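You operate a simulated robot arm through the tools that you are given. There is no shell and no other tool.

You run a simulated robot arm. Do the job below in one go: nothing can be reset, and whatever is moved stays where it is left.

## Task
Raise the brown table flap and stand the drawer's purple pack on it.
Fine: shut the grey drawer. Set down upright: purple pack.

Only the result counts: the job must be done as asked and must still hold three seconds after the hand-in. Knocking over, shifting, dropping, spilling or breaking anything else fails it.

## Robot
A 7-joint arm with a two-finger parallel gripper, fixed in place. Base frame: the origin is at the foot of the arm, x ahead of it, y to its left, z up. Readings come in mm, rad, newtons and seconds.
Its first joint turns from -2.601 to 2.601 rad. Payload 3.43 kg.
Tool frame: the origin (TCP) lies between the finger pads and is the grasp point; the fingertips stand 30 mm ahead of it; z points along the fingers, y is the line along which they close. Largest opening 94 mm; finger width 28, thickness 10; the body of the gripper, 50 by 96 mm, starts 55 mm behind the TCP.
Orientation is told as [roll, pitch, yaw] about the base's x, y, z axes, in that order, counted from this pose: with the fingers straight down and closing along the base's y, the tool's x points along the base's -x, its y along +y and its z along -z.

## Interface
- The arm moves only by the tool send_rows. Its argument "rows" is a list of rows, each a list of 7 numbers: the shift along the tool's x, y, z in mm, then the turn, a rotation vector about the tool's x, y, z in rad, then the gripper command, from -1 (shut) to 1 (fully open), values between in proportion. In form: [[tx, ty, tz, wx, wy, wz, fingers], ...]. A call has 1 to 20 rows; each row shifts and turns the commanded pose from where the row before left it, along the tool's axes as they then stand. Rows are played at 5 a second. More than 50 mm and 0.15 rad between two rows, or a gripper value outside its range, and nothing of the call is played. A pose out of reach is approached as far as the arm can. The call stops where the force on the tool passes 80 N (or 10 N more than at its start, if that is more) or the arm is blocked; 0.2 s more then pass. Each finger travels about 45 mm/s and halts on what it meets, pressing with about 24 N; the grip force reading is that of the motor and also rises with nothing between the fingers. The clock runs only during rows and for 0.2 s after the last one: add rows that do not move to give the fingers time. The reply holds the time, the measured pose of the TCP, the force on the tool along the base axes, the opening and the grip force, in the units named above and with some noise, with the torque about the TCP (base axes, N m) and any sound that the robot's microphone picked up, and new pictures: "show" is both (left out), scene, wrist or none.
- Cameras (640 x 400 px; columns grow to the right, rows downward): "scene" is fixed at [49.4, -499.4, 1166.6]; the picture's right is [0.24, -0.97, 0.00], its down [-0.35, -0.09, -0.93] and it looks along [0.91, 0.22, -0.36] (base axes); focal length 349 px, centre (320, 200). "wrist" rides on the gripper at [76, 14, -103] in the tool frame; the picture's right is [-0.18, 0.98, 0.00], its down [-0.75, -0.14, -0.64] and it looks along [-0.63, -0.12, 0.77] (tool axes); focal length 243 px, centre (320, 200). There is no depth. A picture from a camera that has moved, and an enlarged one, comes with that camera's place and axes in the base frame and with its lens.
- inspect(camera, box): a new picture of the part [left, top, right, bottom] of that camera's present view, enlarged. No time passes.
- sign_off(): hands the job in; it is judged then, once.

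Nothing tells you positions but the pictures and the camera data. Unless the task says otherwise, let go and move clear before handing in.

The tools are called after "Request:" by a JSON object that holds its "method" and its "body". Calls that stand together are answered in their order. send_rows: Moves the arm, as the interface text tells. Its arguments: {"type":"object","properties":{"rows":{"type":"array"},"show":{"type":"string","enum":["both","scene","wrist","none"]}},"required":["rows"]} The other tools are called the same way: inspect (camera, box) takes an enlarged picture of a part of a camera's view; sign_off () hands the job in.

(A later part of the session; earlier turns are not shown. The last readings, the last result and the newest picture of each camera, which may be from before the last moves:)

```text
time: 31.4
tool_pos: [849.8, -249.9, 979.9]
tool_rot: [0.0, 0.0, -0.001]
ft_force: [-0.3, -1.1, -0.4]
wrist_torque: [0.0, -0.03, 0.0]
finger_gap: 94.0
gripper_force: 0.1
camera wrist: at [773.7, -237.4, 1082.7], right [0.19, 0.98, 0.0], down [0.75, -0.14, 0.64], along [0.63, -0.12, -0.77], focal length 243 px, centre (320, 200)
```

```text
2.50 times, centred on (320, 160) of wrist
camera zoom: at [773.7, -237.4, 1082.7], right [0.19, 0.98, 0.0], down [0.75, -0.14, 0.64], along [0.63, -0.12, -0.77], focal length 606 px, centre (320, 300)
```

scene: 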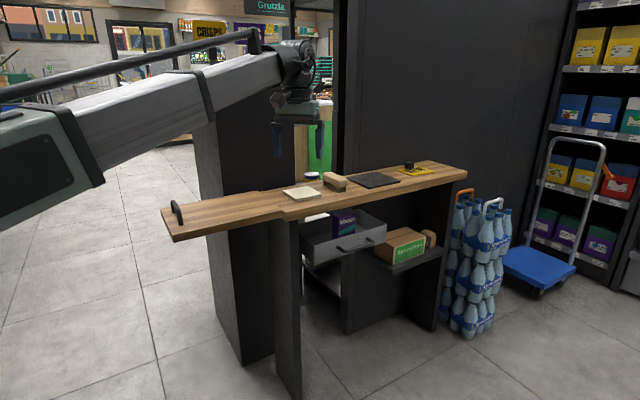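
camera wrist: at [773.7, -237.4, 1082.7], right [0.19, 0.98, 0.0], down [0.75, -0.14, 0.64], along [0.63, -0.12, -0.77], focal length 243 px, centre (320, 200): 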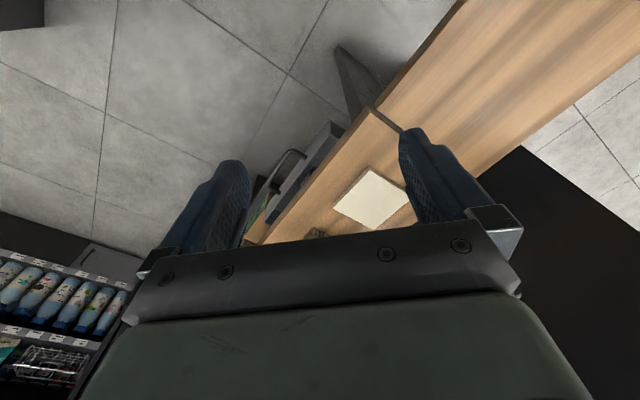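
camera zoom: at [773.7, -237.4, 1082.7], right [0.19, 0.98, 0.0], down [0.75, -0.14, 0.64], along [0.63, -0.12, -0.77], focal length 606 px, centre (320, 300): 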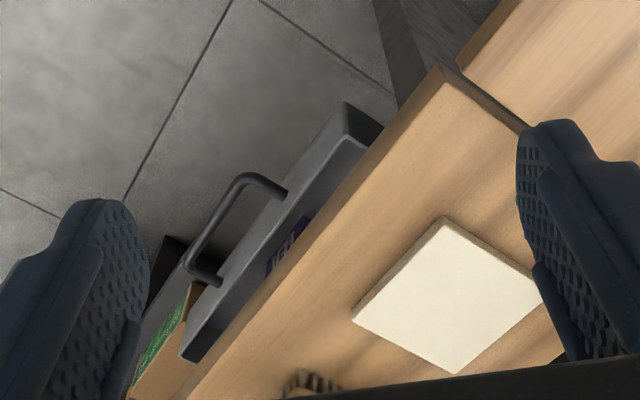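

From here the pack appears to sit behind the drawer's front panel, partly under the counter overhang. I need a lower view from in front of the drawer, so I'll move out in front of it and turn the hand to face along (0.7, 0.7).

Request:
{"method": "send_rows", "body": {"rows": [[-11.5, -31.75, 20, 0, 0, 0, 1], [-11.5, -31.75, 20, 0, 0, 0, 1], [-11.5, -31.75, 20, 0, 0, 0, 1], [-11.5, -31.75, 20, 0, 0, 0, 1], [0, 0, 0, 0, 0, -0.1309, 1], [0, 0, 0, 0, 0, -0.1309, 1], [0, 0, 0, 0, 0, -0.1309, 1], [0, 0, 0, 0, 0, -0.1309, 1], [0, 0, 0, 0, 0, -0.1309, 1], [0, 0, 0, 0, 0, -0.1309, 1], [0, 0, 25, 0, -0.1309, 0, 1], [0, 0, 25, 0, -0.1309, 0, 1], [0, 0, 25, 0, -0.1309, 0, 1], [0, 0, 25, 0, -0.1309, 0, 1], [0, 0, 0, 0, 0, 0, 1]], "show": "both"}}

```text
time: 34.6
tool_pos: [909.1, -364.4, 803.9]
tool_rot: [-0.002, -0.525, 0.787]
ft_force: [0.0, -0.2, 0.3]
wrist_torque: [0.0, 0.01, 0.05]
finger_gap: 94.1
gripper_force: 0.1
camera wrist: at [817.0, -438.5, 853.4], right [-0.58, 0.81, 0.09], down [0.33, 0.13, 0.93], along [0.74, 0.57, -0.35], focal length 243 px, centre (320, 200)
```

scene: 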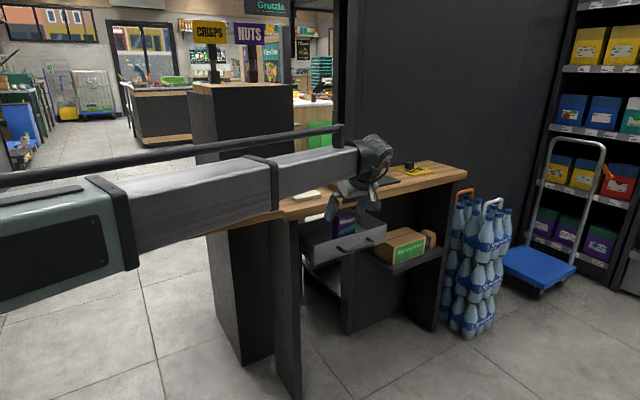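
wrist: 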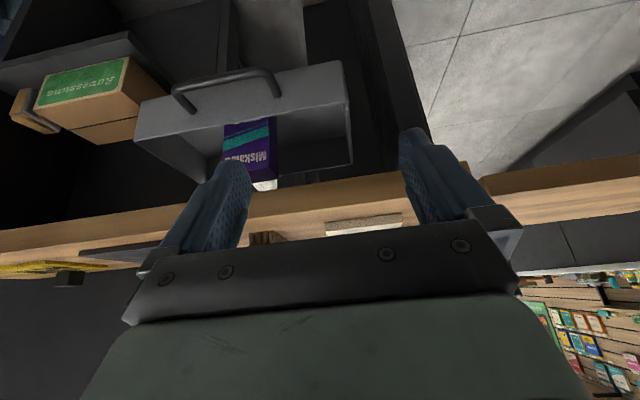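

Request:
{"method": "inspect", "body": {"camera": "wrist", "box": [100, 40, 420, 240]}}

Request:
{"method": "inspect", "body": {"camera": "wrist", "box": [180, 70, 340, 200]}}

```text
2.00 times, centred on (260, 140) of wrist
camera zoom: at [817.0, -438.5, 853.4], right [-0.58, 0.81, 0.09], down [0.33, 0.13, 0.93], along [0.74, 0.57, -0.35], focal length 485 px, centre (440, 320)
```

zoom: 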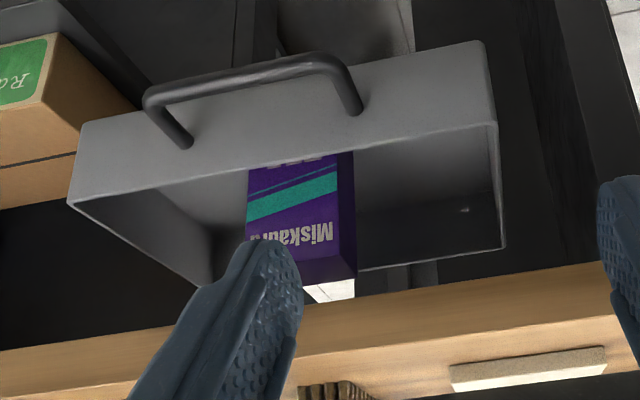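

```text
3.08 times, centred on (260, 135) of wrist
camera zoom: at [817.0, -438.5, 853.4], right [-0.58, 0.81, 0.09], down [0.33, 0.13, 0.93], along [0.74, 0.57, -0.35], focal length 746 px, centre (505, 400)
```

zoom: 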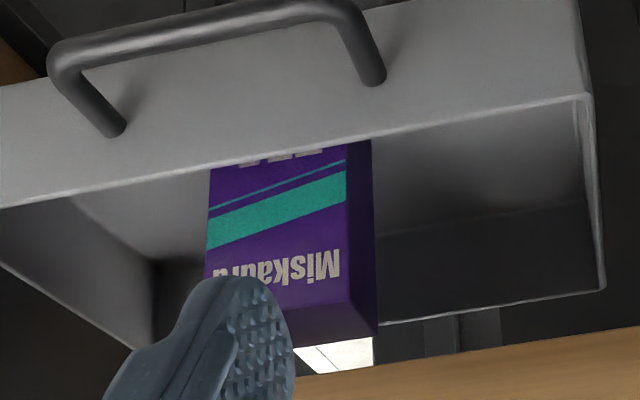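

Request:
{"method": "inspect", "body": {"camera": "scene", "box": [280, 195, 400, 270]}}

```text
5.33 times, centred on (340, 232) of scene
camera zoom: at [49.4, -499.4, 1166.6], right [0.24, -0.97, 0.0], down [-0.35, -0.09, -0.93], along [0.91, 0.22, -0.36], focal length 1864 px, centre (213, 27)
```

zoom: 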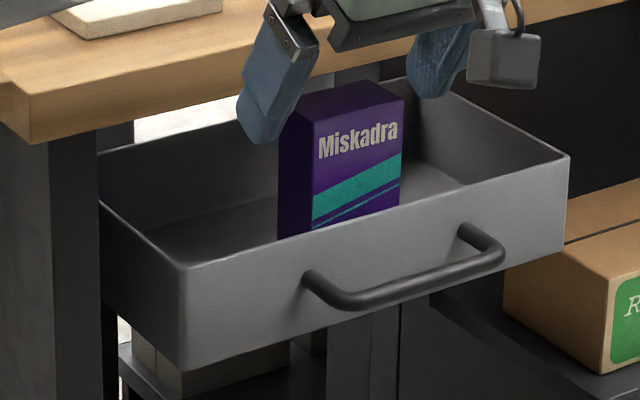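

Request:
{"method": "inspect", "body": {"camera": "wrist", "box": [240, 100, 400, 240]}}

Request:
{"method": "inspect", "body": {"camera": "wrist", "box": [440, 140, 640, 240]}}

```text
2.86 times, centred on (320, 170) of wrist
camera zoom: at [817.0, -438.5, 853.4], right [-0.58, 0.81, 0.09], down [0.33, 0.13, 0.93], along [0.74, 0.57, -0.35], focal length 693 px, centre (320, 286)
```

zoom: 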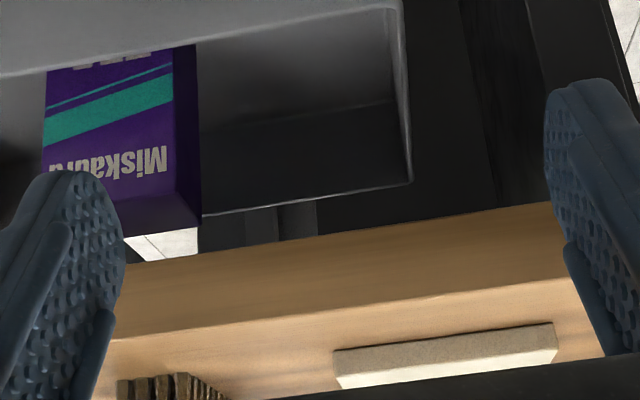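

```text
3.20 times, centred on (540, 190) of wrist
camera zoom: at [817.0, -438.5, 853.4], right [-0.58, 0.81, 0.09], down [0.33, 0.13, 0.93], along [0.74, 0.57, -0.35], focal length 776 px, centre (-384, 232)
```

zoom: 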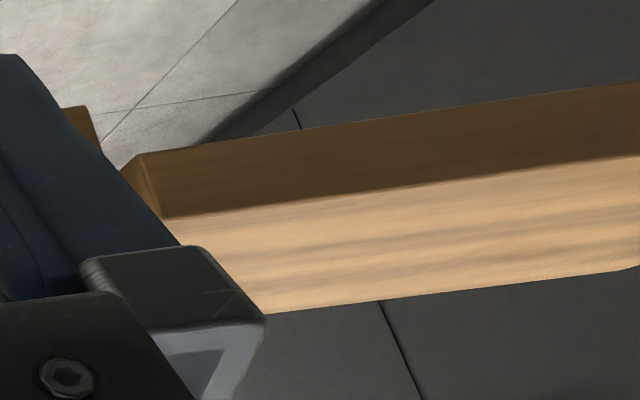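

The views agree on these positions (e runs along (0.707, 0.707)):

| Item | e | w | z |
|---|---|---|---|
| Drawer front panel | 511 | -869 to -1165 | rim at 646 |
| Drawer handle bar | 472 | | 615 |
| Purple pack | 554–586 | -988 to -1056 | top about 696 |
| Counter front edge | 494 | | |

The pack is under the counter overhang, so the drawer has to be pulled out first. I'll test the reach in front of it.

Request:
{"method": "send_rows", "body": {"rows": [[0, 0, 0, 0, -0.131, 0, 1], [0, 0, 0, 0, -0.131, 0, 1], [0, -40, 0, 0, 0, 0, 1], [0, -40, 0, 0, 0, 0, 1], [0, -40, 0, 0, 0, 0, 1], [21, 0, 21, 0, 0, 0, 1], [21, 0, 21, 0, 0, 0, 1], [0, 0, 0, 0, 0, 0, 1]], "show": "both"}}

```text
time: 36.4
tool_pos: [993.5, -447.8, 742.9]
tool_rot: [-0.003, -0.784, 0.785]
ft_force: [-0.1, -0.6, 0.1]
wrist_torque: [-0.01, 0.01, 0.0]
finger_gap: 94.1
gripper_force: 0.2
camera wrist: at [894.3, -529.3, 760.8], right [-0.6, 0.79, 0.13], down [0.15, -0.04, 0.99], along [0.78, 0.61, -0.1], focal length 243 px, centre (320, 200)
```

scene: 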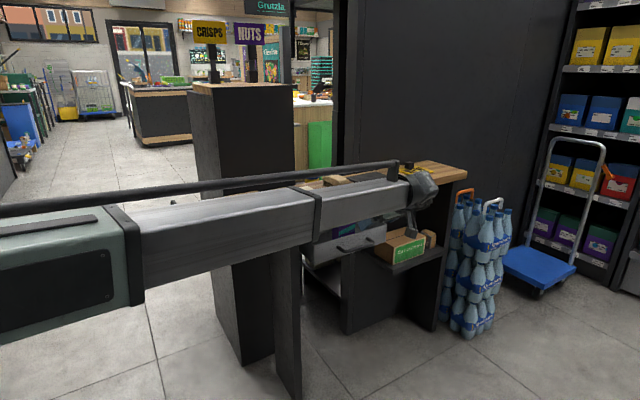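
wrist: 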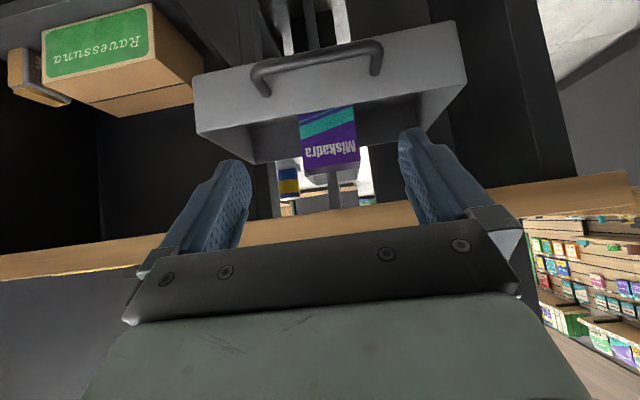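

The reach is fine here. A zoom on the handle and the pack will refine their positions before I grip the handle.

Request:
{"method": "inspect", "body": {"camera": "wrist", "box": [180, 20, 480, 220]}}

Request:
{"method": "inspect", "body": {"camera": "wrist", "box": [240, 20, 400, 130]}}

```text
2.00 times, centred on (330, 120) of wrist
camera zoom: at [894.3, -529.3, 760.8], right [-0.6, 0.79, 0.13], down [0.15, -0.04, 0.99], along [0.78, 0.61, -0.1], focal length 485 px, centre (300, 360)
```

zoom: 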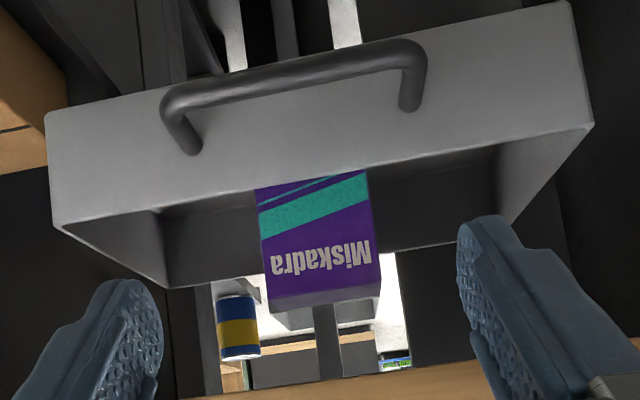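

```text
3.64 times, centred on (320, 75) of wrist
camera zoom: at [894.3, -529.3, 760.8], right [-0.6, 0.79, 0.13], down [0.15, -0.04, 0.99], along [0.78, 0.61, -0.1], focal length 882 px, centre (320, 654)
```

zoom: 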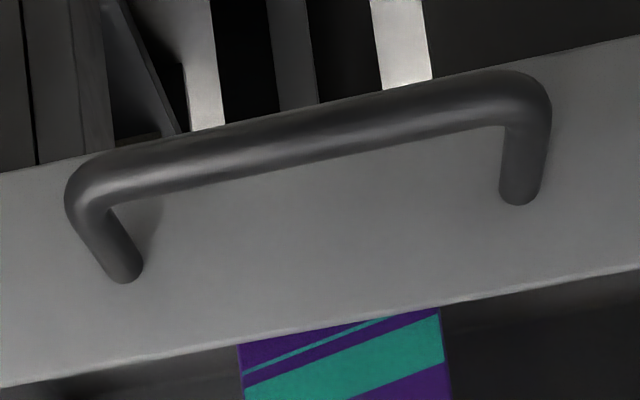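

The wrist views now agree on the drawer handle bar: e ≈ 469, w ≈ -1018, z ≈ 611. I'll roll the hand 90° so the fingers close across the bar, narrow the opening and go to a pre-grasp point.

Request:
{"method": "send_rows", "body": {"rows": [[0, 0, 0, 0, 0, 0.1309, 0.3], [0, 0, 0, 0, 0, 0.1309, 0], [0, 0, 0, 0, 0, 0.1309, -0.3], [0, 0, 0, 0, 0, 0.1309, -0.3], [0, 0, 0, 0, 0, 0.1309, -0.3], [0, 0, 0, 0, 0, 0.1309, -0.3], [0, 0, 0, 0, 0, 0.1309, -0.3], [0, 0, 0, 0, 0, 0.1309, -0.3], [0, 0, 0, 0, 0, 0.1309, -0.3], [0, 0, 0, 0, 0, 0.1309, -0.3], [0, 0, 0, 0, 0, 0.1309, -0.3], [0, 0, 0, 0, 0, 0.1309, -0.3], [0.5, -17.3, 27, 0, 0, 0, -0.3], [0.5, -17.3, 27, 0, 0, 0, -0.3], [0, 0, 0, 0, 0, 0, -0.3]], "show": "both"}}

Request:
{"method": "inspect", "body": {"camera": "wrist", "box": [200, 60, 440, 240]}}

```text
time: 39.6
tool_pos: [1003.4, -437.6, 682.8]
tool_rot: [0.786, 0.001, -0.785]
ft_force: [0.3, -0.2, -0.6]
wrist_torque: [0.0, -0.01, 0.02]
finger_gap: 33.0
gripper_force: 0.0
camera wrist: at [905.8, -430.3, 763.6], right [0.62, 0.36, 0.7], down [0.14, -0.92, 0.35], along [0.77, -0.12, -0.63], focal length 243 px, centre (320, 200)
```

scene: 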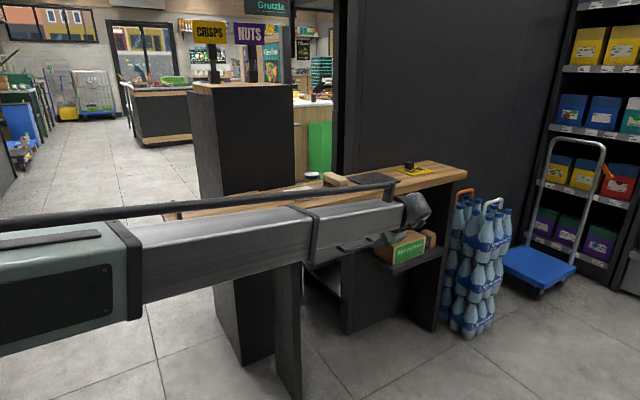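
wrist: 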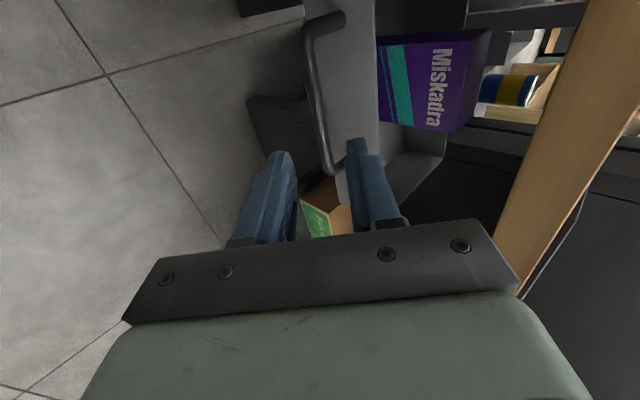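

```text
2.22 times, centred on (320, 150) of wrist
camera zoom: at [905.8, -430.3, 763.6], right [0.62, 0.36, 0.7], down [0.14, -0.92, 0.35], along [0.77, -0.12, -0.63], focal length 539 px, centre (320, 311)
```

zoom: 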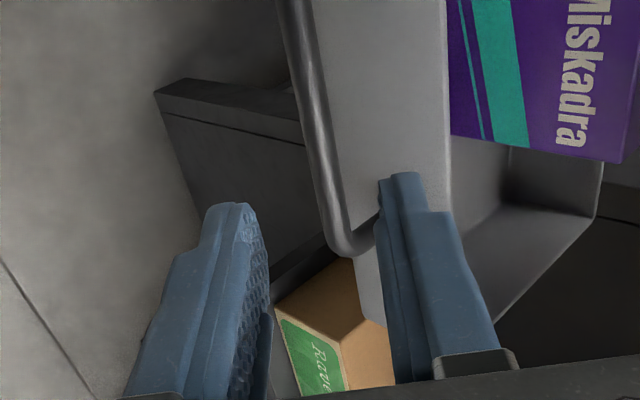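

The bar lines up between the fingers. I'll advance along the tool axis to it and close.

Request:
{"method": "send_rows", "body": {"rows": [[0, -0.6, 30, 0, 0, 0, -0.3], [0, -0.6, 30, 0, 0, 0, -0.3], [0, -0.6, 20, 0, 0, 0, -0.3], [0, 0, 10, 0, 0, 0, -0.3], [0, 0, 0, 0, 0, 0, -0.3]], "show": "wrist"}}

Request:
{"method": "inspect", "body": {"camera": "wrist", "box": [200, 60, 440, 240]}}

```text
time: 40.8
tool_pos: [1048.7, -394.3, 617.0]
tool_rot: [0.785, -0.003, -0.785]
ft_force: [0.5, 0.1, -0.6]
wrist_torque: [0.02, -0.01, 0.0]
finger_gap: 32.9
gripper_force: 0.0
camera wrist: at [949.7, -386.3, 698.8], right [0.62, 0.36, 0.7], down [0.14, -0.92, 0.35], along [0.77, -0.12, -0.62], focal length 243 px, centre (320, 200)
```

wrist: 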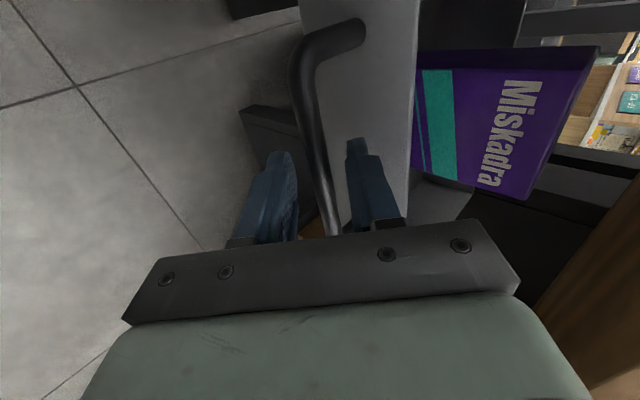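

```text
2.22 times, centred on (320, 150) of wrist
camera zoom: at [949.7, -386.3, 698.8], right [0.62, 0.36, 0.7], down [0.14, -0.92, 0.35], along [0.77, -0.12, -0.62], focal length 539 px, centre (320, 311)
```

zoom: 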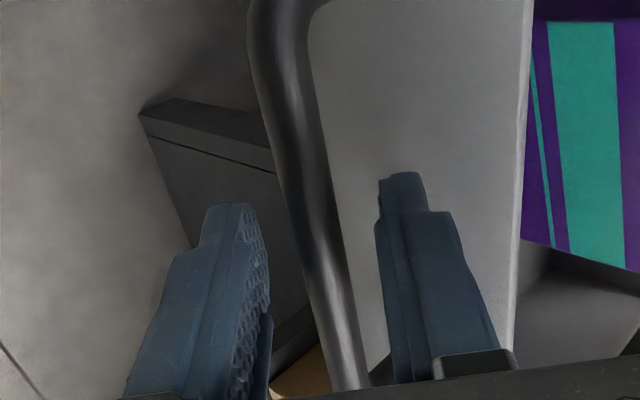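

Request:
{"method": "send_rows", "body": {"rows": [[0, 1, 0, 0, 0, 0, -1], [0, 0, 0, 0, 0, 0, -1], [0, 0, 0, 0, 0, 0, -1], [0, 0, 0, 0, 0, 0, -1]], "show": "none"}}

```text
time: 41.8
tool_pos: [1047.7, -393.7, 619.6]
tool_rot: [0.787, 0.001, -0.785]
ft_force: [-1.4, -1.5, -2.4]
wrist_torque: [-0.07, 0.01, -0.12]
finger_gap: 11.7
gripper_force: 45.2
```

The bar is gripped with low forces. I'll pull the drawer straight out a little and check.

Request:
{"method": "send_rows", "body": {"rows": [[0, -7.08, -7.07, 0, 0, 0, -1], [0, -7.08, -7.07, 0, 0, 0, -1], [0, 0, 0, 0, 0, 0, -1]], "show": "both"}}

```text
time: 42.6
tool_pos: [1035.7, -409.1, 618.2]
tool_rot: [0.786, 0.0, -0.784]
ft_force: [-0.3, 1.1, -4.2]
wrist_torque: [-0.26, -0.17, -0.43]
finger_gap: 11.6
gripper_force: 44.8
camera wrist: at [936.0, -400.2, 699.6], right [0.62, 0.36, 0.7], down [0.14, -0.92, 0.35], along [0.77, -0.12, -0.63], focal length 243 px, centre (320, 200)
```

scene: 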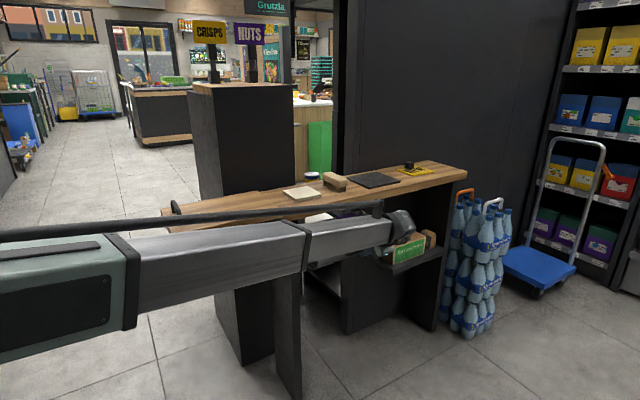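
wrist: 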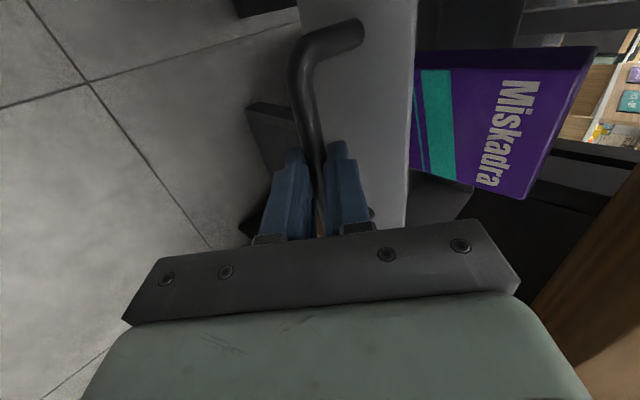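

The drawer slides freely with almost no force. I'll keep pulling gently.

Request:
{"method": "send_rows", "body": {"rows": [[0, -5.66, -5.66, 0, 0, 0, -1], [0, -5.66, -5.66, 0, 0, 0, -1], [0, -5.66, -5.66, 0, 0, 0, -1], [0, -5.66, -5.66, 0, 0, 0, -1], [0, -5.66, -5.66, 0, 0, 0, -1], [0, -5.66, -5.66, 0, 0, 0, -1], [0, 0, 0, 0, 0, 0, -1]], "show": "wrist"}}

```text
time: 44.2
tool_pos: [1000.3, -442.7, 617.8]
tool_rot: [0.785, -0.002, -0.785]
ft_force: [1.4, -3.0, -1.1]
wrist_torque: [0.46, 0.54, 0.72]
finger_gap: 11.8
gripper_force: 45.1
camera wrist: at [901.6, -434.5, 699.6], right [0.62, 0.36, 0.7], down [0.14, -0.92, 0.35], along [0.77, -0.12, -0.62], focal length 243 px, centre (320, 200)
```

wrist: 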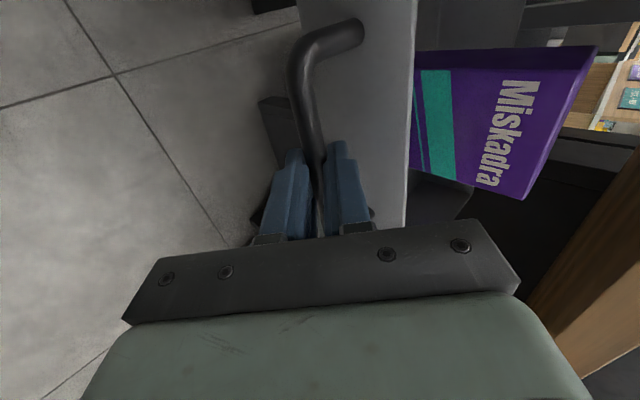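

Request:
{"method": "send_rows", "body": {"rows": [[0, -5.66, -5.66, 0, 0, 0, -1], [0, -5.66, -5.66, 0, 0, 0, -1], [0, -5.66, -5.66, 0, 0, 0, -1], [0, -5.66, -5.66, 0, 0, 0, -1], [0, -5.66, -5.66, 0, 0, 0, -1], [0, -5.66, -5.66, 0, 0, 0, -1], [0, 0, 0, 0, 0, 0, -1]], "show": "both"}}

```text
time: 45.8
tool_pos: [965.4, -476.6, 617.0]
tool_rot: [0.785, 0.0, -0.785]
ft_force: [-1.0, 1.5, -3.1]
wrist_torque: [-0.28, -0.2, -0.43]
finger_gap: 11.7
gripper_force: 45.1
camera wrist: at [867.6, -468.6, 699.6], right [0.62, 0.36, 0.7], down [0.14, -0.92, 0.35], along [0.77, -0.12, -0.63], focal length 243 px, centre (320, 200)
```

scene: 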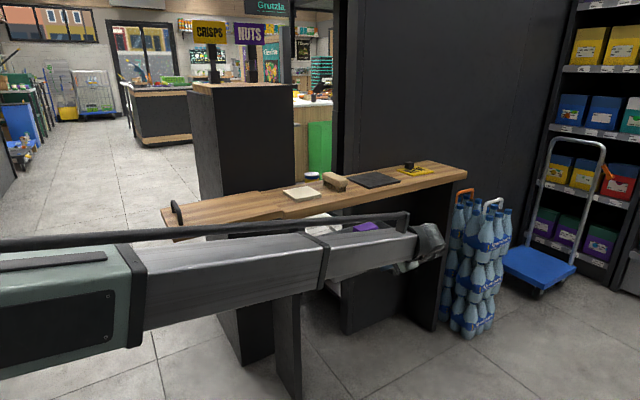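
wrist: 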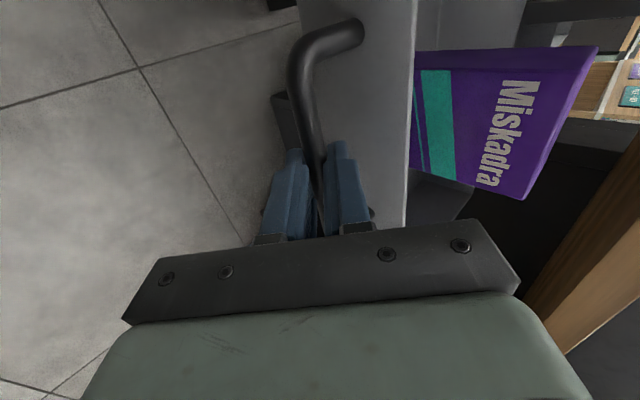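

The drawer is out by about 117 mm, so the pack should now be clear of the counter edge. I'll release the handle and back straight off.

Request:
{"method": "send_rows", "body": {"rows": [[0, 0, 0, 0, 0, 0, -0.3], [0, 0, 0, 0, 0, 0, -0.3], [0, 0, 0, 0, 0, 0, -0.3], [0, 0, -10, 0, 0, 0, -0.3], [0, 0, -20, 0, 0, 0, -0.3], [0, 0, -30, 0, 0, 0, -0.3], [0, 0, -40, 0, 0, 0, -0.3], [0, 0, -40, 0, 0, 0, -0.3], [0, 0, 0, 0, 0, 0, -0.3]], "show": "both"}}

```text
time: 47.8
tool_pos: [894.9, -546.1, 717.7]
tool_rot: [0.786, 0.001, -0.787]
ft_force: [-0.3, -0.1, -0.4]
wrist_torque: [0.04, -0.03, -0.05]
finger_gap: 33.0
gripper_force: 0.0
camera wrist: at [796.7, -538.7, 798.7], right [0.62, 0.36, 0.7], down [0.14, -0.92, 0.35], along [0.77, -0.12, -0.63], focal length 243 px, centre (320, 200)
```

scene: 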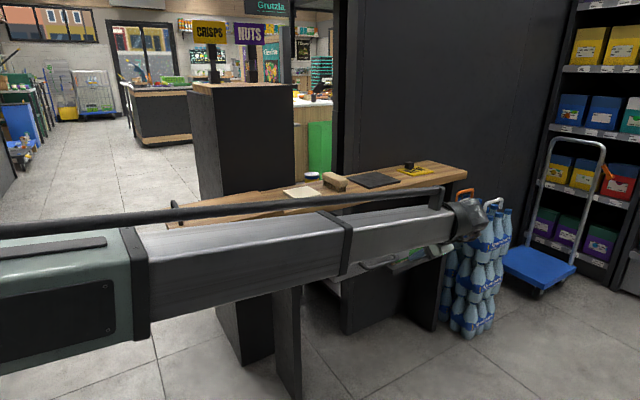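
wrist: 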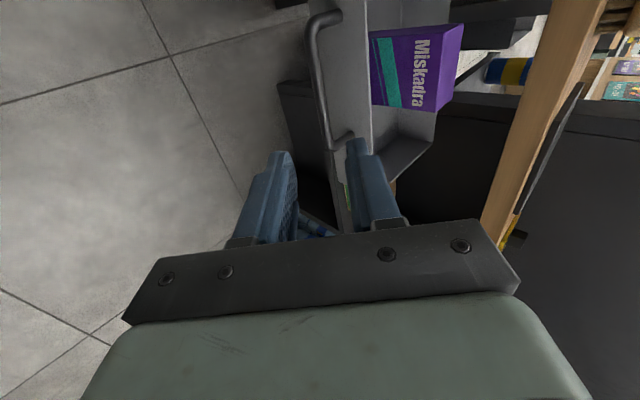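

The drawer stays out. I'll roll the hand back so the fingers close across the pack's width, open fully, and rise to a pre-grasp pose above and in front of the pack.

Request:
{"method": "send_rows", "body": {"rows": [[0, 0, 0, 0, 0, -0.1309, 0.3], [0, 0, 0, 0, 0, -0.1309, 0.6], [0, 0, 0, 0, 0, -0.1309, 1], [0, 0, 0, 0, 0, -0.1309, 1], [0, 0, 0, 0, 0, -0.1309, 1], [0, 0, 0, 0, 0, -0.1309, 1], [0, 0, 0, 0, 0, -0.1309, 1], [0, 0, 0, 0, 0, -0.1309, 1], [0, 0, 0, 0, 0, -0.1309, 1], [0, 0, 0, 0, 0, -0.1309, 1], [0, 0, 0, 0, 0, -0.1309, 1], [0, 0, 0, 0, 0, -0.1309, 1], [-36, 0, 2, 0, 0, 0, 1], [-36, 0, 2, 0, 0, 0, 1], [-36, 0, 2, 0, 0, 0, 1], [0, 0, 0, 0, 0, 0, 1]], "show": "both"}}

Request:
{"method": "inspect", "body": {"camera": "wrist", "box": [180, 20, 480, 220]}}

```text
time: 51.2
tool_pos: [952.8, -491.3, 789.6]
tool_rot: [-0.001, -0.784, 0.786]
ft_force: [0.8, -0.5, -0.2]
wrist_torque: [0.0, 0.0, 0.0]
finger_gap: 93.4
gripper_force: 0.0
camera wrist: at [853.8, -571.0, 807.7], right [-0.6, 0.79, 0.13], down [0.15, -0.04, 0.99], along [0.78, 0.62, -0.1], focal length 243 px, centre (320, 200)
```

scene: 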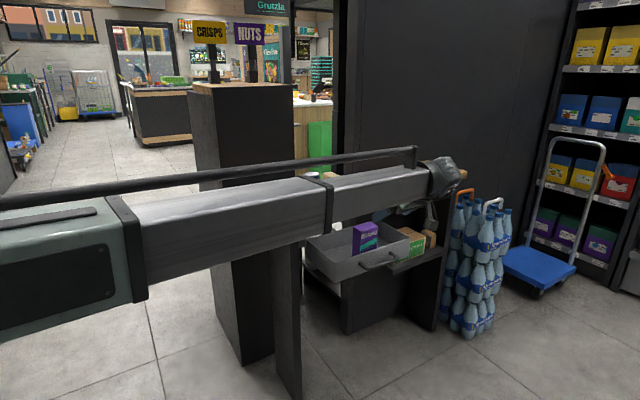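
wrist: 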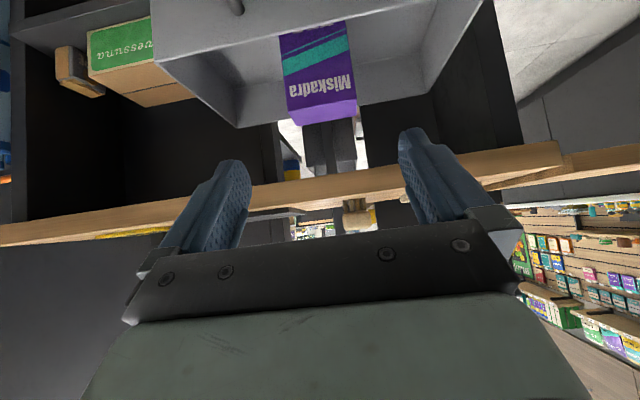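

```text
2.00 times, centred on (330, 120) of wrist
camera zoom: at [853.8, -571.0, 807.7], right [-0.6, 0.79, 0.13], down [0.15, -0.04, 0.99], along [0.78, 0.62, -0.1], focal length 485 px, centre (300, 360)
```

zoom: 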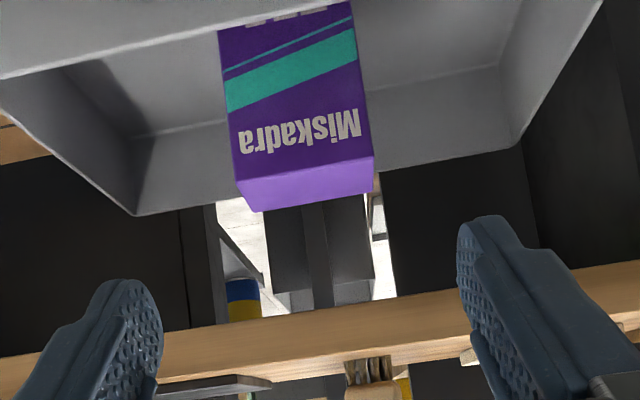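

The pack is centred between the open fingers: top at z ≈ 690, e ≈ 431–472, w ≈ -1020. I'll advance along the tool axis to straddle it.

Request:
{"method": "send_rows", "body": {"rows": [[0, 0.3, 35, 0, 0, 0, 1], [0, 0.3, 35, 0, 0, 0, 1], [0, 0.3, 35, 0, 0, 0, 1], [0, 0, 25, 0, 0, 0, 1], [0, 0, 0, 0, 0, 0, 1]], "show": "both"}}

Request:
{"method": "inspect", "body": {"camera": "wrist", "box": [160, 0, 480, 220]}}

```text
time: 52.4
tool_pos: [1018.2, -423.7, 696.2]
tool_rot: [-0.002, -0.786, 0.787]
ft_force: [0.1, -0.5, 0.1]
wrist_torque: [0.0, 0.0, 0.01]
finger_gap: 94.1
gripper_force: 0.0
camera wrist: at [918.3, -504.2, 715.6], right [-0.6, 0.79, 0.13], down [0.15, -0.04, 0.99], along [0.78, 0.62, -0.1], focal length 243 px, centre (320, 200)
```

scene: 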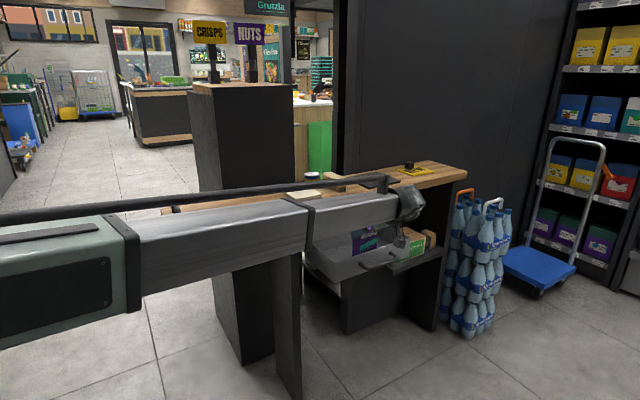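
wrist: 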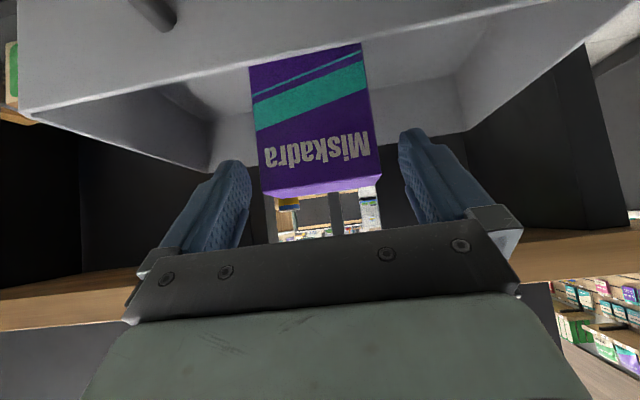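

```text
1.82 times, centred on (320, 110) of wrist
camera zoom: at [918.3, -504.2, 715.6], right [-0.6, 0.79, 0.13], down [0.15, -0.04, 0.99], along [0.78, 0.62, -0.1], focal length 441 px, centre (320, 364)
```

zoom: 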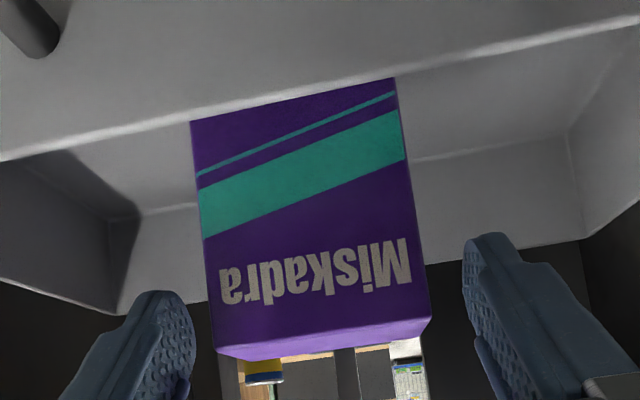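

Request:
{"method": "send_rows", "body": {"rows": [[0, -0.5, 25, 0, 0, 0, 1], [0, -0.5, 20, 0, 0, 0, 1], [0, 0, 0, 0, 0, 0, 1]], "show": "wrist"}}

Request:
{"method": "inspect", "body": {"camera": "wrist", "box": [160, 0, 480, 240]}}

Request:
{"method": "inspect", "body": {"camera": "scene", "box": [280, 170, 480, 295]}}

```text
time: 53.2
tool_pos: [1041.4, -402.3, 665.4]
tool_rot: [-0.002, -0.787, 0.789]
ft_force: [-0.6, -0.1, -0.3]
wrist_torque: [-0.01, 0.01, 0.01]
finger_gap: 94.1
gripper_force: 0.0
camera wrist: at [941.3, -482.5, 683.7], right [-0.6, 0.79, 0.13], down [0.15, -0.04, 0.99], along [0.78, 0.61, -0.1], focal length 243 px, centre (320, 200)
```

wrist: 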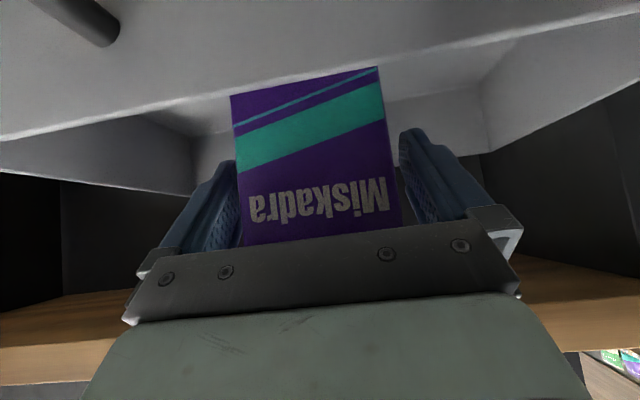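

```text
1.67 times, centred on (320, 120) of wrist
camera zoom: at [941.3, -482.5, 683.7], right [-0.6, 0.79, 0.13], down [0.15, -0.04, 0.99], along [0.78, 0.61, -0.1], focal length 404 px, centre (320, 333)
```

zoom: 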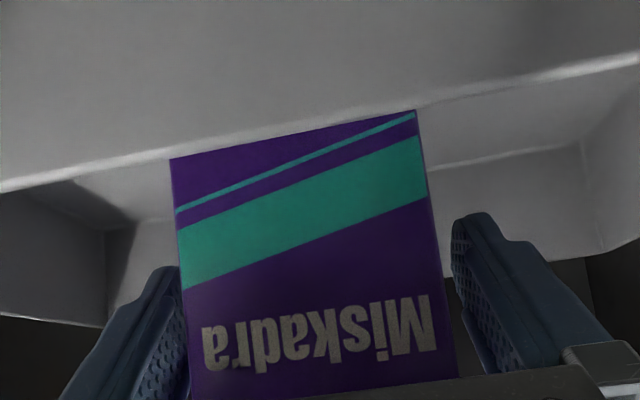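

```text
3.20 times, centred on (380, 232) of scene
camera zoom: at [49.4, -499.4, 1166.6], right [0.24, -0.97, 0.0], down [-0.35, -0.09, -0.93], along [0.91, 0.22, -0.36], focal length 1118 px, centre (128, 96)
```

zoom: 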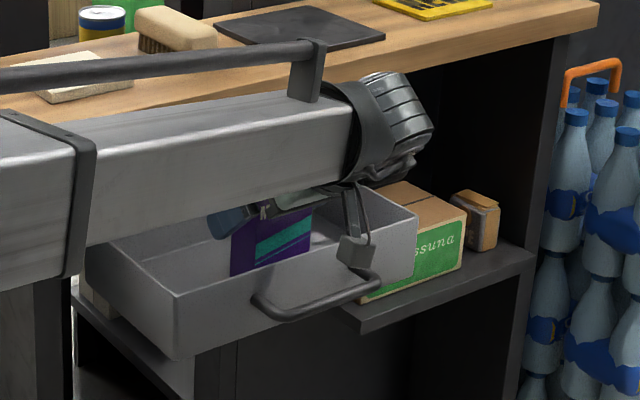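

Request:
{"method": "send_rows", "body": {"rows": [[0, 0, 0, 0, 0, 0, 0.55], [0, 0, 0, 0, 0, 0, 0.3], [0, 0, 0, 0, 0, 0, -0.2], [0, 0, 0, 0, 0, 0, -1], [0, 0, 0, 0, 0, 0, -1]], "show": "wrist"}}

```text
time: 54.4
tool_pos: [1041.0, -401.5, 665.9]
tool_rot: [-0.002, -0.786, 0.789]
ft_force: [-0.2, 0.6, 0.3]
wrist_torque: [0.05, -0.02, -0.01]
finger_gap: 74.1
gripper_force: 23.9
camera wrist: at [941.1, -482.6, 683.7], right [-0.6, 0.79, 0.13], down [0.15, -0.04, 0.99], along [0.78, 0.62, -0.1], focal length 243 px, centre (320, 200)
```

wrist: 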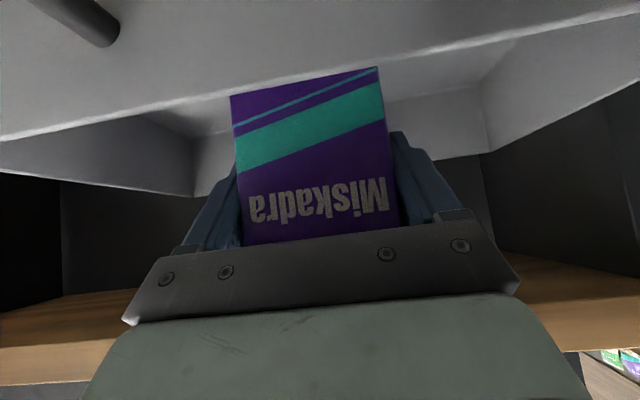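

The pack is gripped (width about 74 mm). I'll lift straight up a little and check.

Request:
{"method": "send_rows", "body": {"rows": [[-7.07, 0, -7.07, 0, 0, 0, -1], [-7.07, 0, -7.07, 0, 0, 0, -1], [0, 0, 0, 0, 0, 0, -1]], "show": "wrist"}}

Request:
{"method": "inspect", "body": {"camera": "scene", "box": [280, 170, 480, 295]}}

```text
time: 55.2
tool_pos: [1041.5, -402.9, 685.4]
tool_rot: [0.0, -0.784, 0.785]
ft_force: [0.6, 0.1, -1.3]
wrist_torque: [0.0, -0.03, -0.02]
finger_gap: 73.9
gripper_force: 24.0
camera wrist: at [940.9, -483.0, 703.3], right [-0.6, 0.79, 0.13], down [0.16, -0.04, 0.99], along [0.78, 0.62, -0.1], focal length 243 px, centre (320, 200)
```

wrist: 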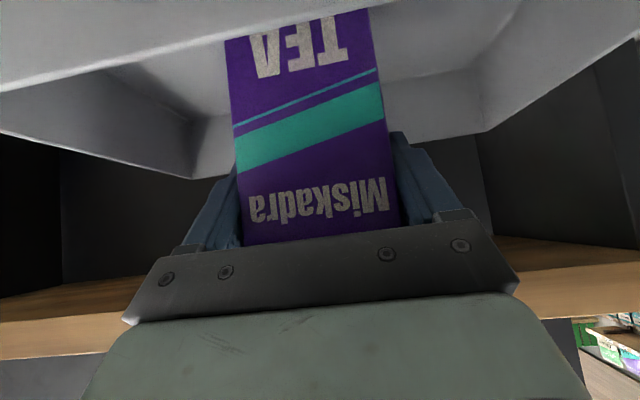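

```text
3.20 times, centred on (380, 232) of scene
camera zoom: at [49.4, -499.4, 1166.6], right [0.24, -0.97, 0.0], down [-0.35, -0.09, -0.93], along [0.91, 0.22, -0.36], focal length 1118 px, centre (128, 96)
```

zoom: 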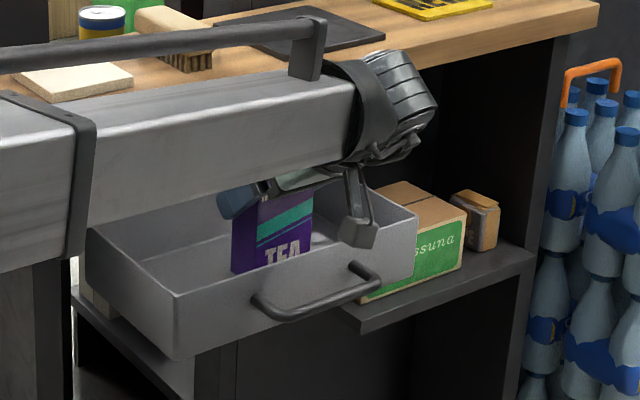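

Request:
{"method": "send_rows", "body": {"rows": [[-11.3, 0, -17.0, 0, 0, 0, -1], [-11.3, 0, -17.0, 0, 0, 0, -1], [-11.3, 0, -17.0, 0, 0, 0, -1], [-11.3, 0, -17.0, 0, 0, 0, -1], [-11.3, 0, -17.0, 0, 0, 0, -1], [0, 0, 0, 0, 0, 0, -1]], "show": "both"}}

```text
time: 56.6
tool_pos: [1026.3, -415.8, 786.7]
tool_rot: [-0.002, -0.785, 0.786]
ft_force: [0.3, -0.4, -2.4]
wrist_torque: [-0.01, 0.0, -0.03]
finger_gap: 74.0
gripper_force: 23.5
camera wrist: at [926.8, -497.3, 804.0], right [-0.6, 0.79, 0.13], down [0.15, -0.04, 0.99], along [0.78, 0.61, -0.1], focal length 243 px, centre (320, 200)
```

scene: 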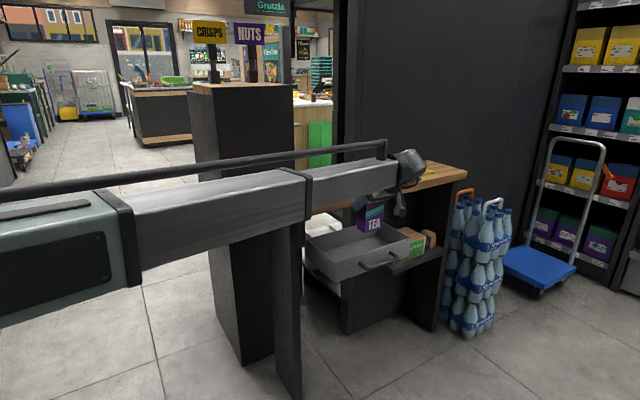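
wrist: 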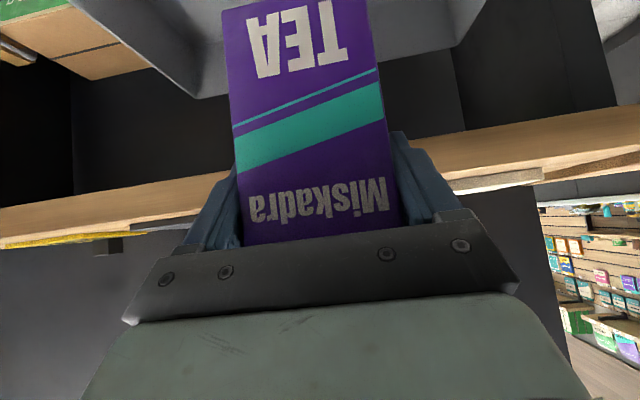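

The pack is held upright and clear of the drawer. I'll carry it along the front of the counter towards the flap, rising as I go.

Request:
{"method": "send_rows", "body": {"rows": [[-10.6, 30, -10.6, 0, 0, 0, -1], [-10.6, 40, -10.6, 0, 0, 0, -1], [-10.6, 40, -10.6, 0, 0, 0, -1], [-10.6, 40, -10.6, 0, 0, 0, -1], [-10.6, 40, -10.6, 0, 0, 0, -1], [-10.6, 40, -10.6, 0, 0, 0, -1], [-10.6, 40, -10.6, 0, 0, 0, -1], [-10.6, 40, -10.6, 0, 0, 0, -1], [-10.6, 40, -10.6, 0, 0, 0, -1], [0, 20, 0, 0, 0, 0, -1], [0, 0, 0, 0, 0, 0, -1]], "show": "both"}}

```text
time: 59.0
tool_pos: [763.7, -155.6, 921.7]
tool_rot: [0.0, -0.786, 0.785]
ft_force: [-0.3, 0.5, -1.1]
wrist_torque: [0.02, 0.01, 0.01]
finger_gap: 74.2
gripper_force: 23.8
camera wrist: at [664.2, -235.6, 938.7], right [-0.6, 0.79, 0.13], down [0.15, -0.04, 0.99], along [0.78, 0.62, -0.1], focal length 243 px, centre (320, 200)
```

scene: 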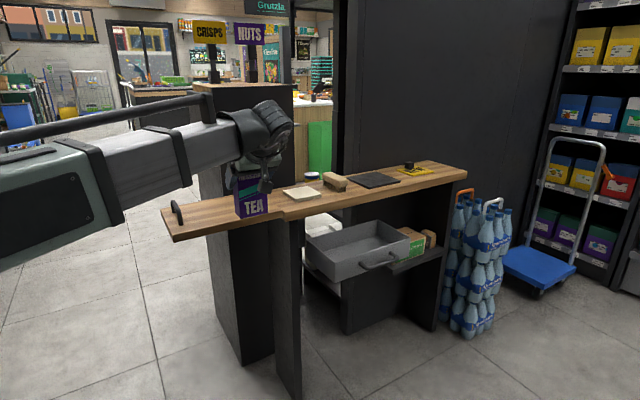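
wrist: 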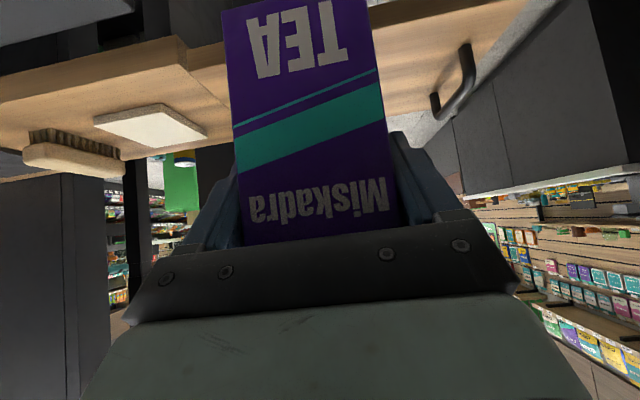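

Request:
{"method": "inspect", "body": {"camera": "scene", "box": [150, 150, 330, 262]}}

Request:
{"method": "inspect", "body": {"camera": "wrist", "box": [0, 0, 640, 260]}}

```text
3.56 times, centred on (240, 206) of scene
camera zoom: at [49.4, -499.4, 1166.6], right [0.24, -0.97, 0.0], down [-0.35, -0.09, -0.93], along [0.91, 0.22, -0.36], focal length 1242 px, centre (604, 179)
```

zoom: 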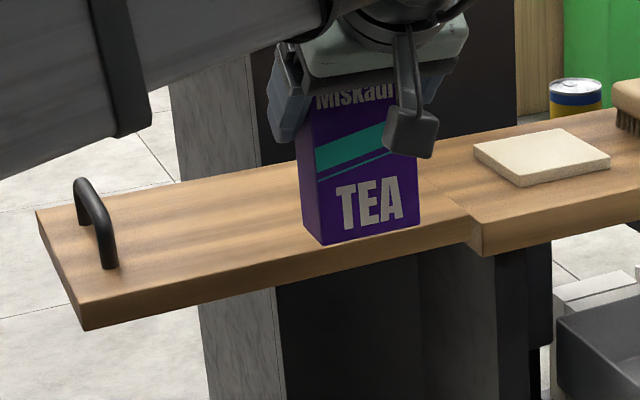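

```text
1.00 times, centred on (320, 130) of wrist (not enlarged: the box is as wide or as high as the picture)
camera zoom: at [664.2, -235.6, 938.7], right [-0.6, 0.79, 0.13], down [0.15, -0.04, 0.99], along [0.78, 0.62, -0.1], focal length 243 px, centre (320, 270)
```

zoom: 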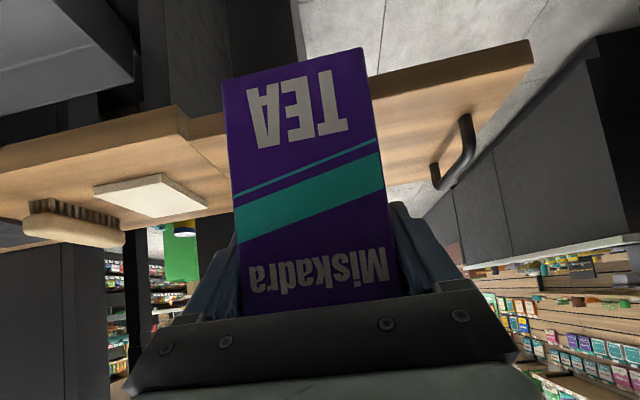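

Request:
{"method": "inspect", "body": {"camera": "wrist", "box": [370, 0, 560, 119]}}

Request:
{"method": "inspect", "body": {"camera": "wrist", "box": [100, 0, 290, 119]}}

```text
3.36 times, centred on (465, 60) of wrist
camera zoom: at [664.2, -235.6, 938.7], right [-0.6, 0.79, 0.13], down [0.15, -0.04, 0.99], along [0.78, 0.62, -0.1], focal length 816 px, centre (-167, 672)
```

zoom: 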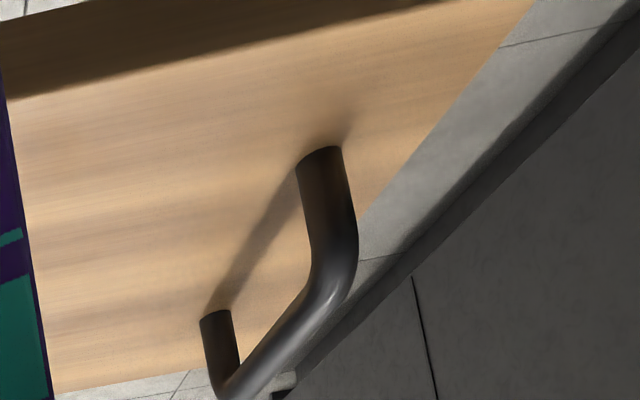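

```text
3.36 times, centred on (195, 60) of wrist
camera zoom: at [664.2, -235.6, 938.7], right [-0.6, 0.79, 0.13], down [0.15, -0.04, 0.99], along [0.78, 0.62, -0.1], focal length 816 px, centre (740, 672)
```

zoom: 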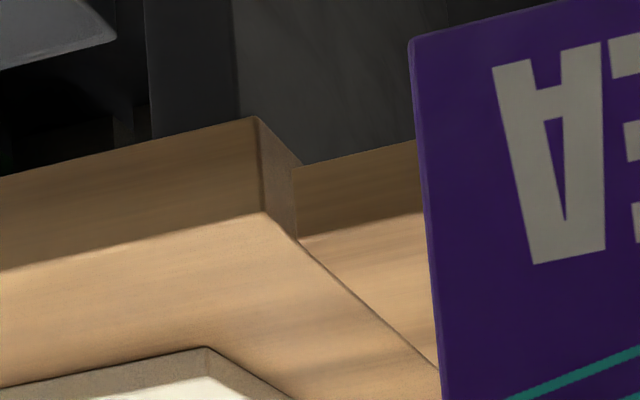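

The flap top is at about z = 778–785, and the pack's base is about 92 mm below the tool centre. I'll move over the middle of the flap, well above it.

Request:
{"method": "send_rows", "body": {"rows": [[-29.2, 0, 29.1, 0, 0, 0, -1], [-29.2, 0, 29.1, 0, 0, 0, -1], [-29.2, 0, 29.1, 0, 0, 0, -1], [-29.2, 0, 29.1, 0, 0, 0, -1], [0, 0, 0, 0, 0, 0, -1]], "show": "both"}}

Request:
{"method": "inspect", "body": {"camera": "scene", "box": [150, 130, 330, 250]}}

Request:
{"method": "inspect", "body": {"camera": "wrist", "box": [0, 0, 640, 260]}}

```text
time: 60.2
tool_pos: [880.8, -37.1, 919.4]
tool_rot: [-0.003, -0.786, 0.786]
ft_force: [0.3, -0.1, -1.0]
wrist_torque: [-0.03, 0.02, -0.01]
finger_gap: 74.1
gripper_force: 24.4
camera wrist: at [780.9, -117.9, 938.3], right [-0.6, 0.79, 0.13], down [0.15, -0.04, 0.99], along [0.78, 0.61, -0.1], focal length 243 px, centre (320, 200)
```

scene: 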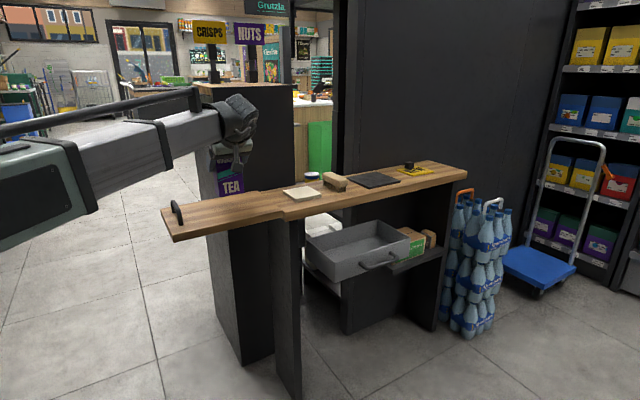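
wrist: 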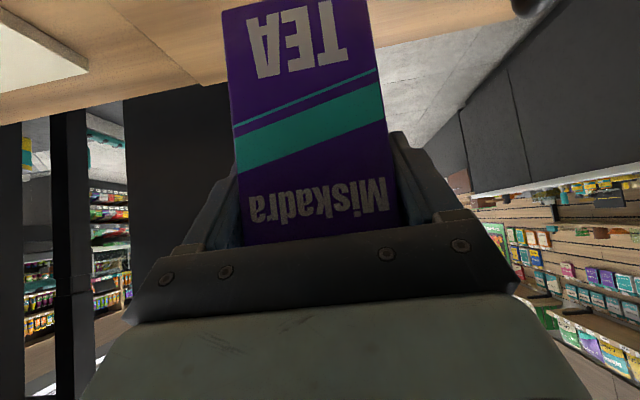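

```text
3.33 times, centred on (240, 190) of scene
camera zoom: at [49.4, -499.4, 1166.6], right [0.24, -0.97, 0.0], down [-0.35, -0.09, -0.93], along [0.91, 0.22, -0.36], focal length 1165 px, centre (587, 233)
```

zoom: 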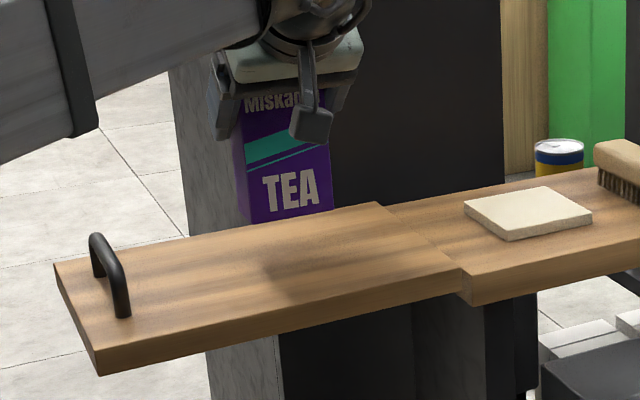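

```text
1.00 times, centred on (320, 130) of wrist (not enlarged: the box is as wide or as high as the picture)
camera zoom: at [780.9, -117.9, 938.3], right [-0.6, 0.79, 0.13], down [0.15, -0.04, 0.99], along [0.78, 0.61, -0.1], focal length 243 px, centre (320, 270)
```

zoom: 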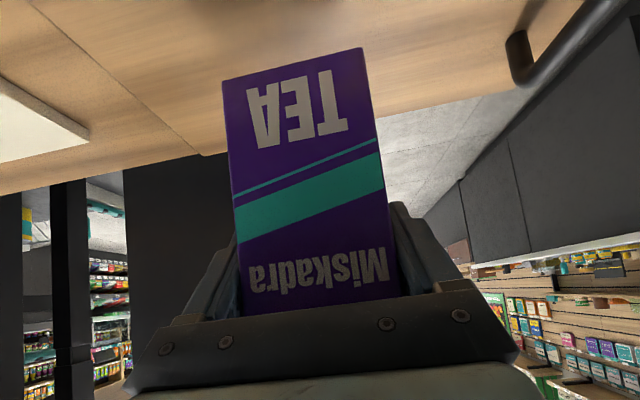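

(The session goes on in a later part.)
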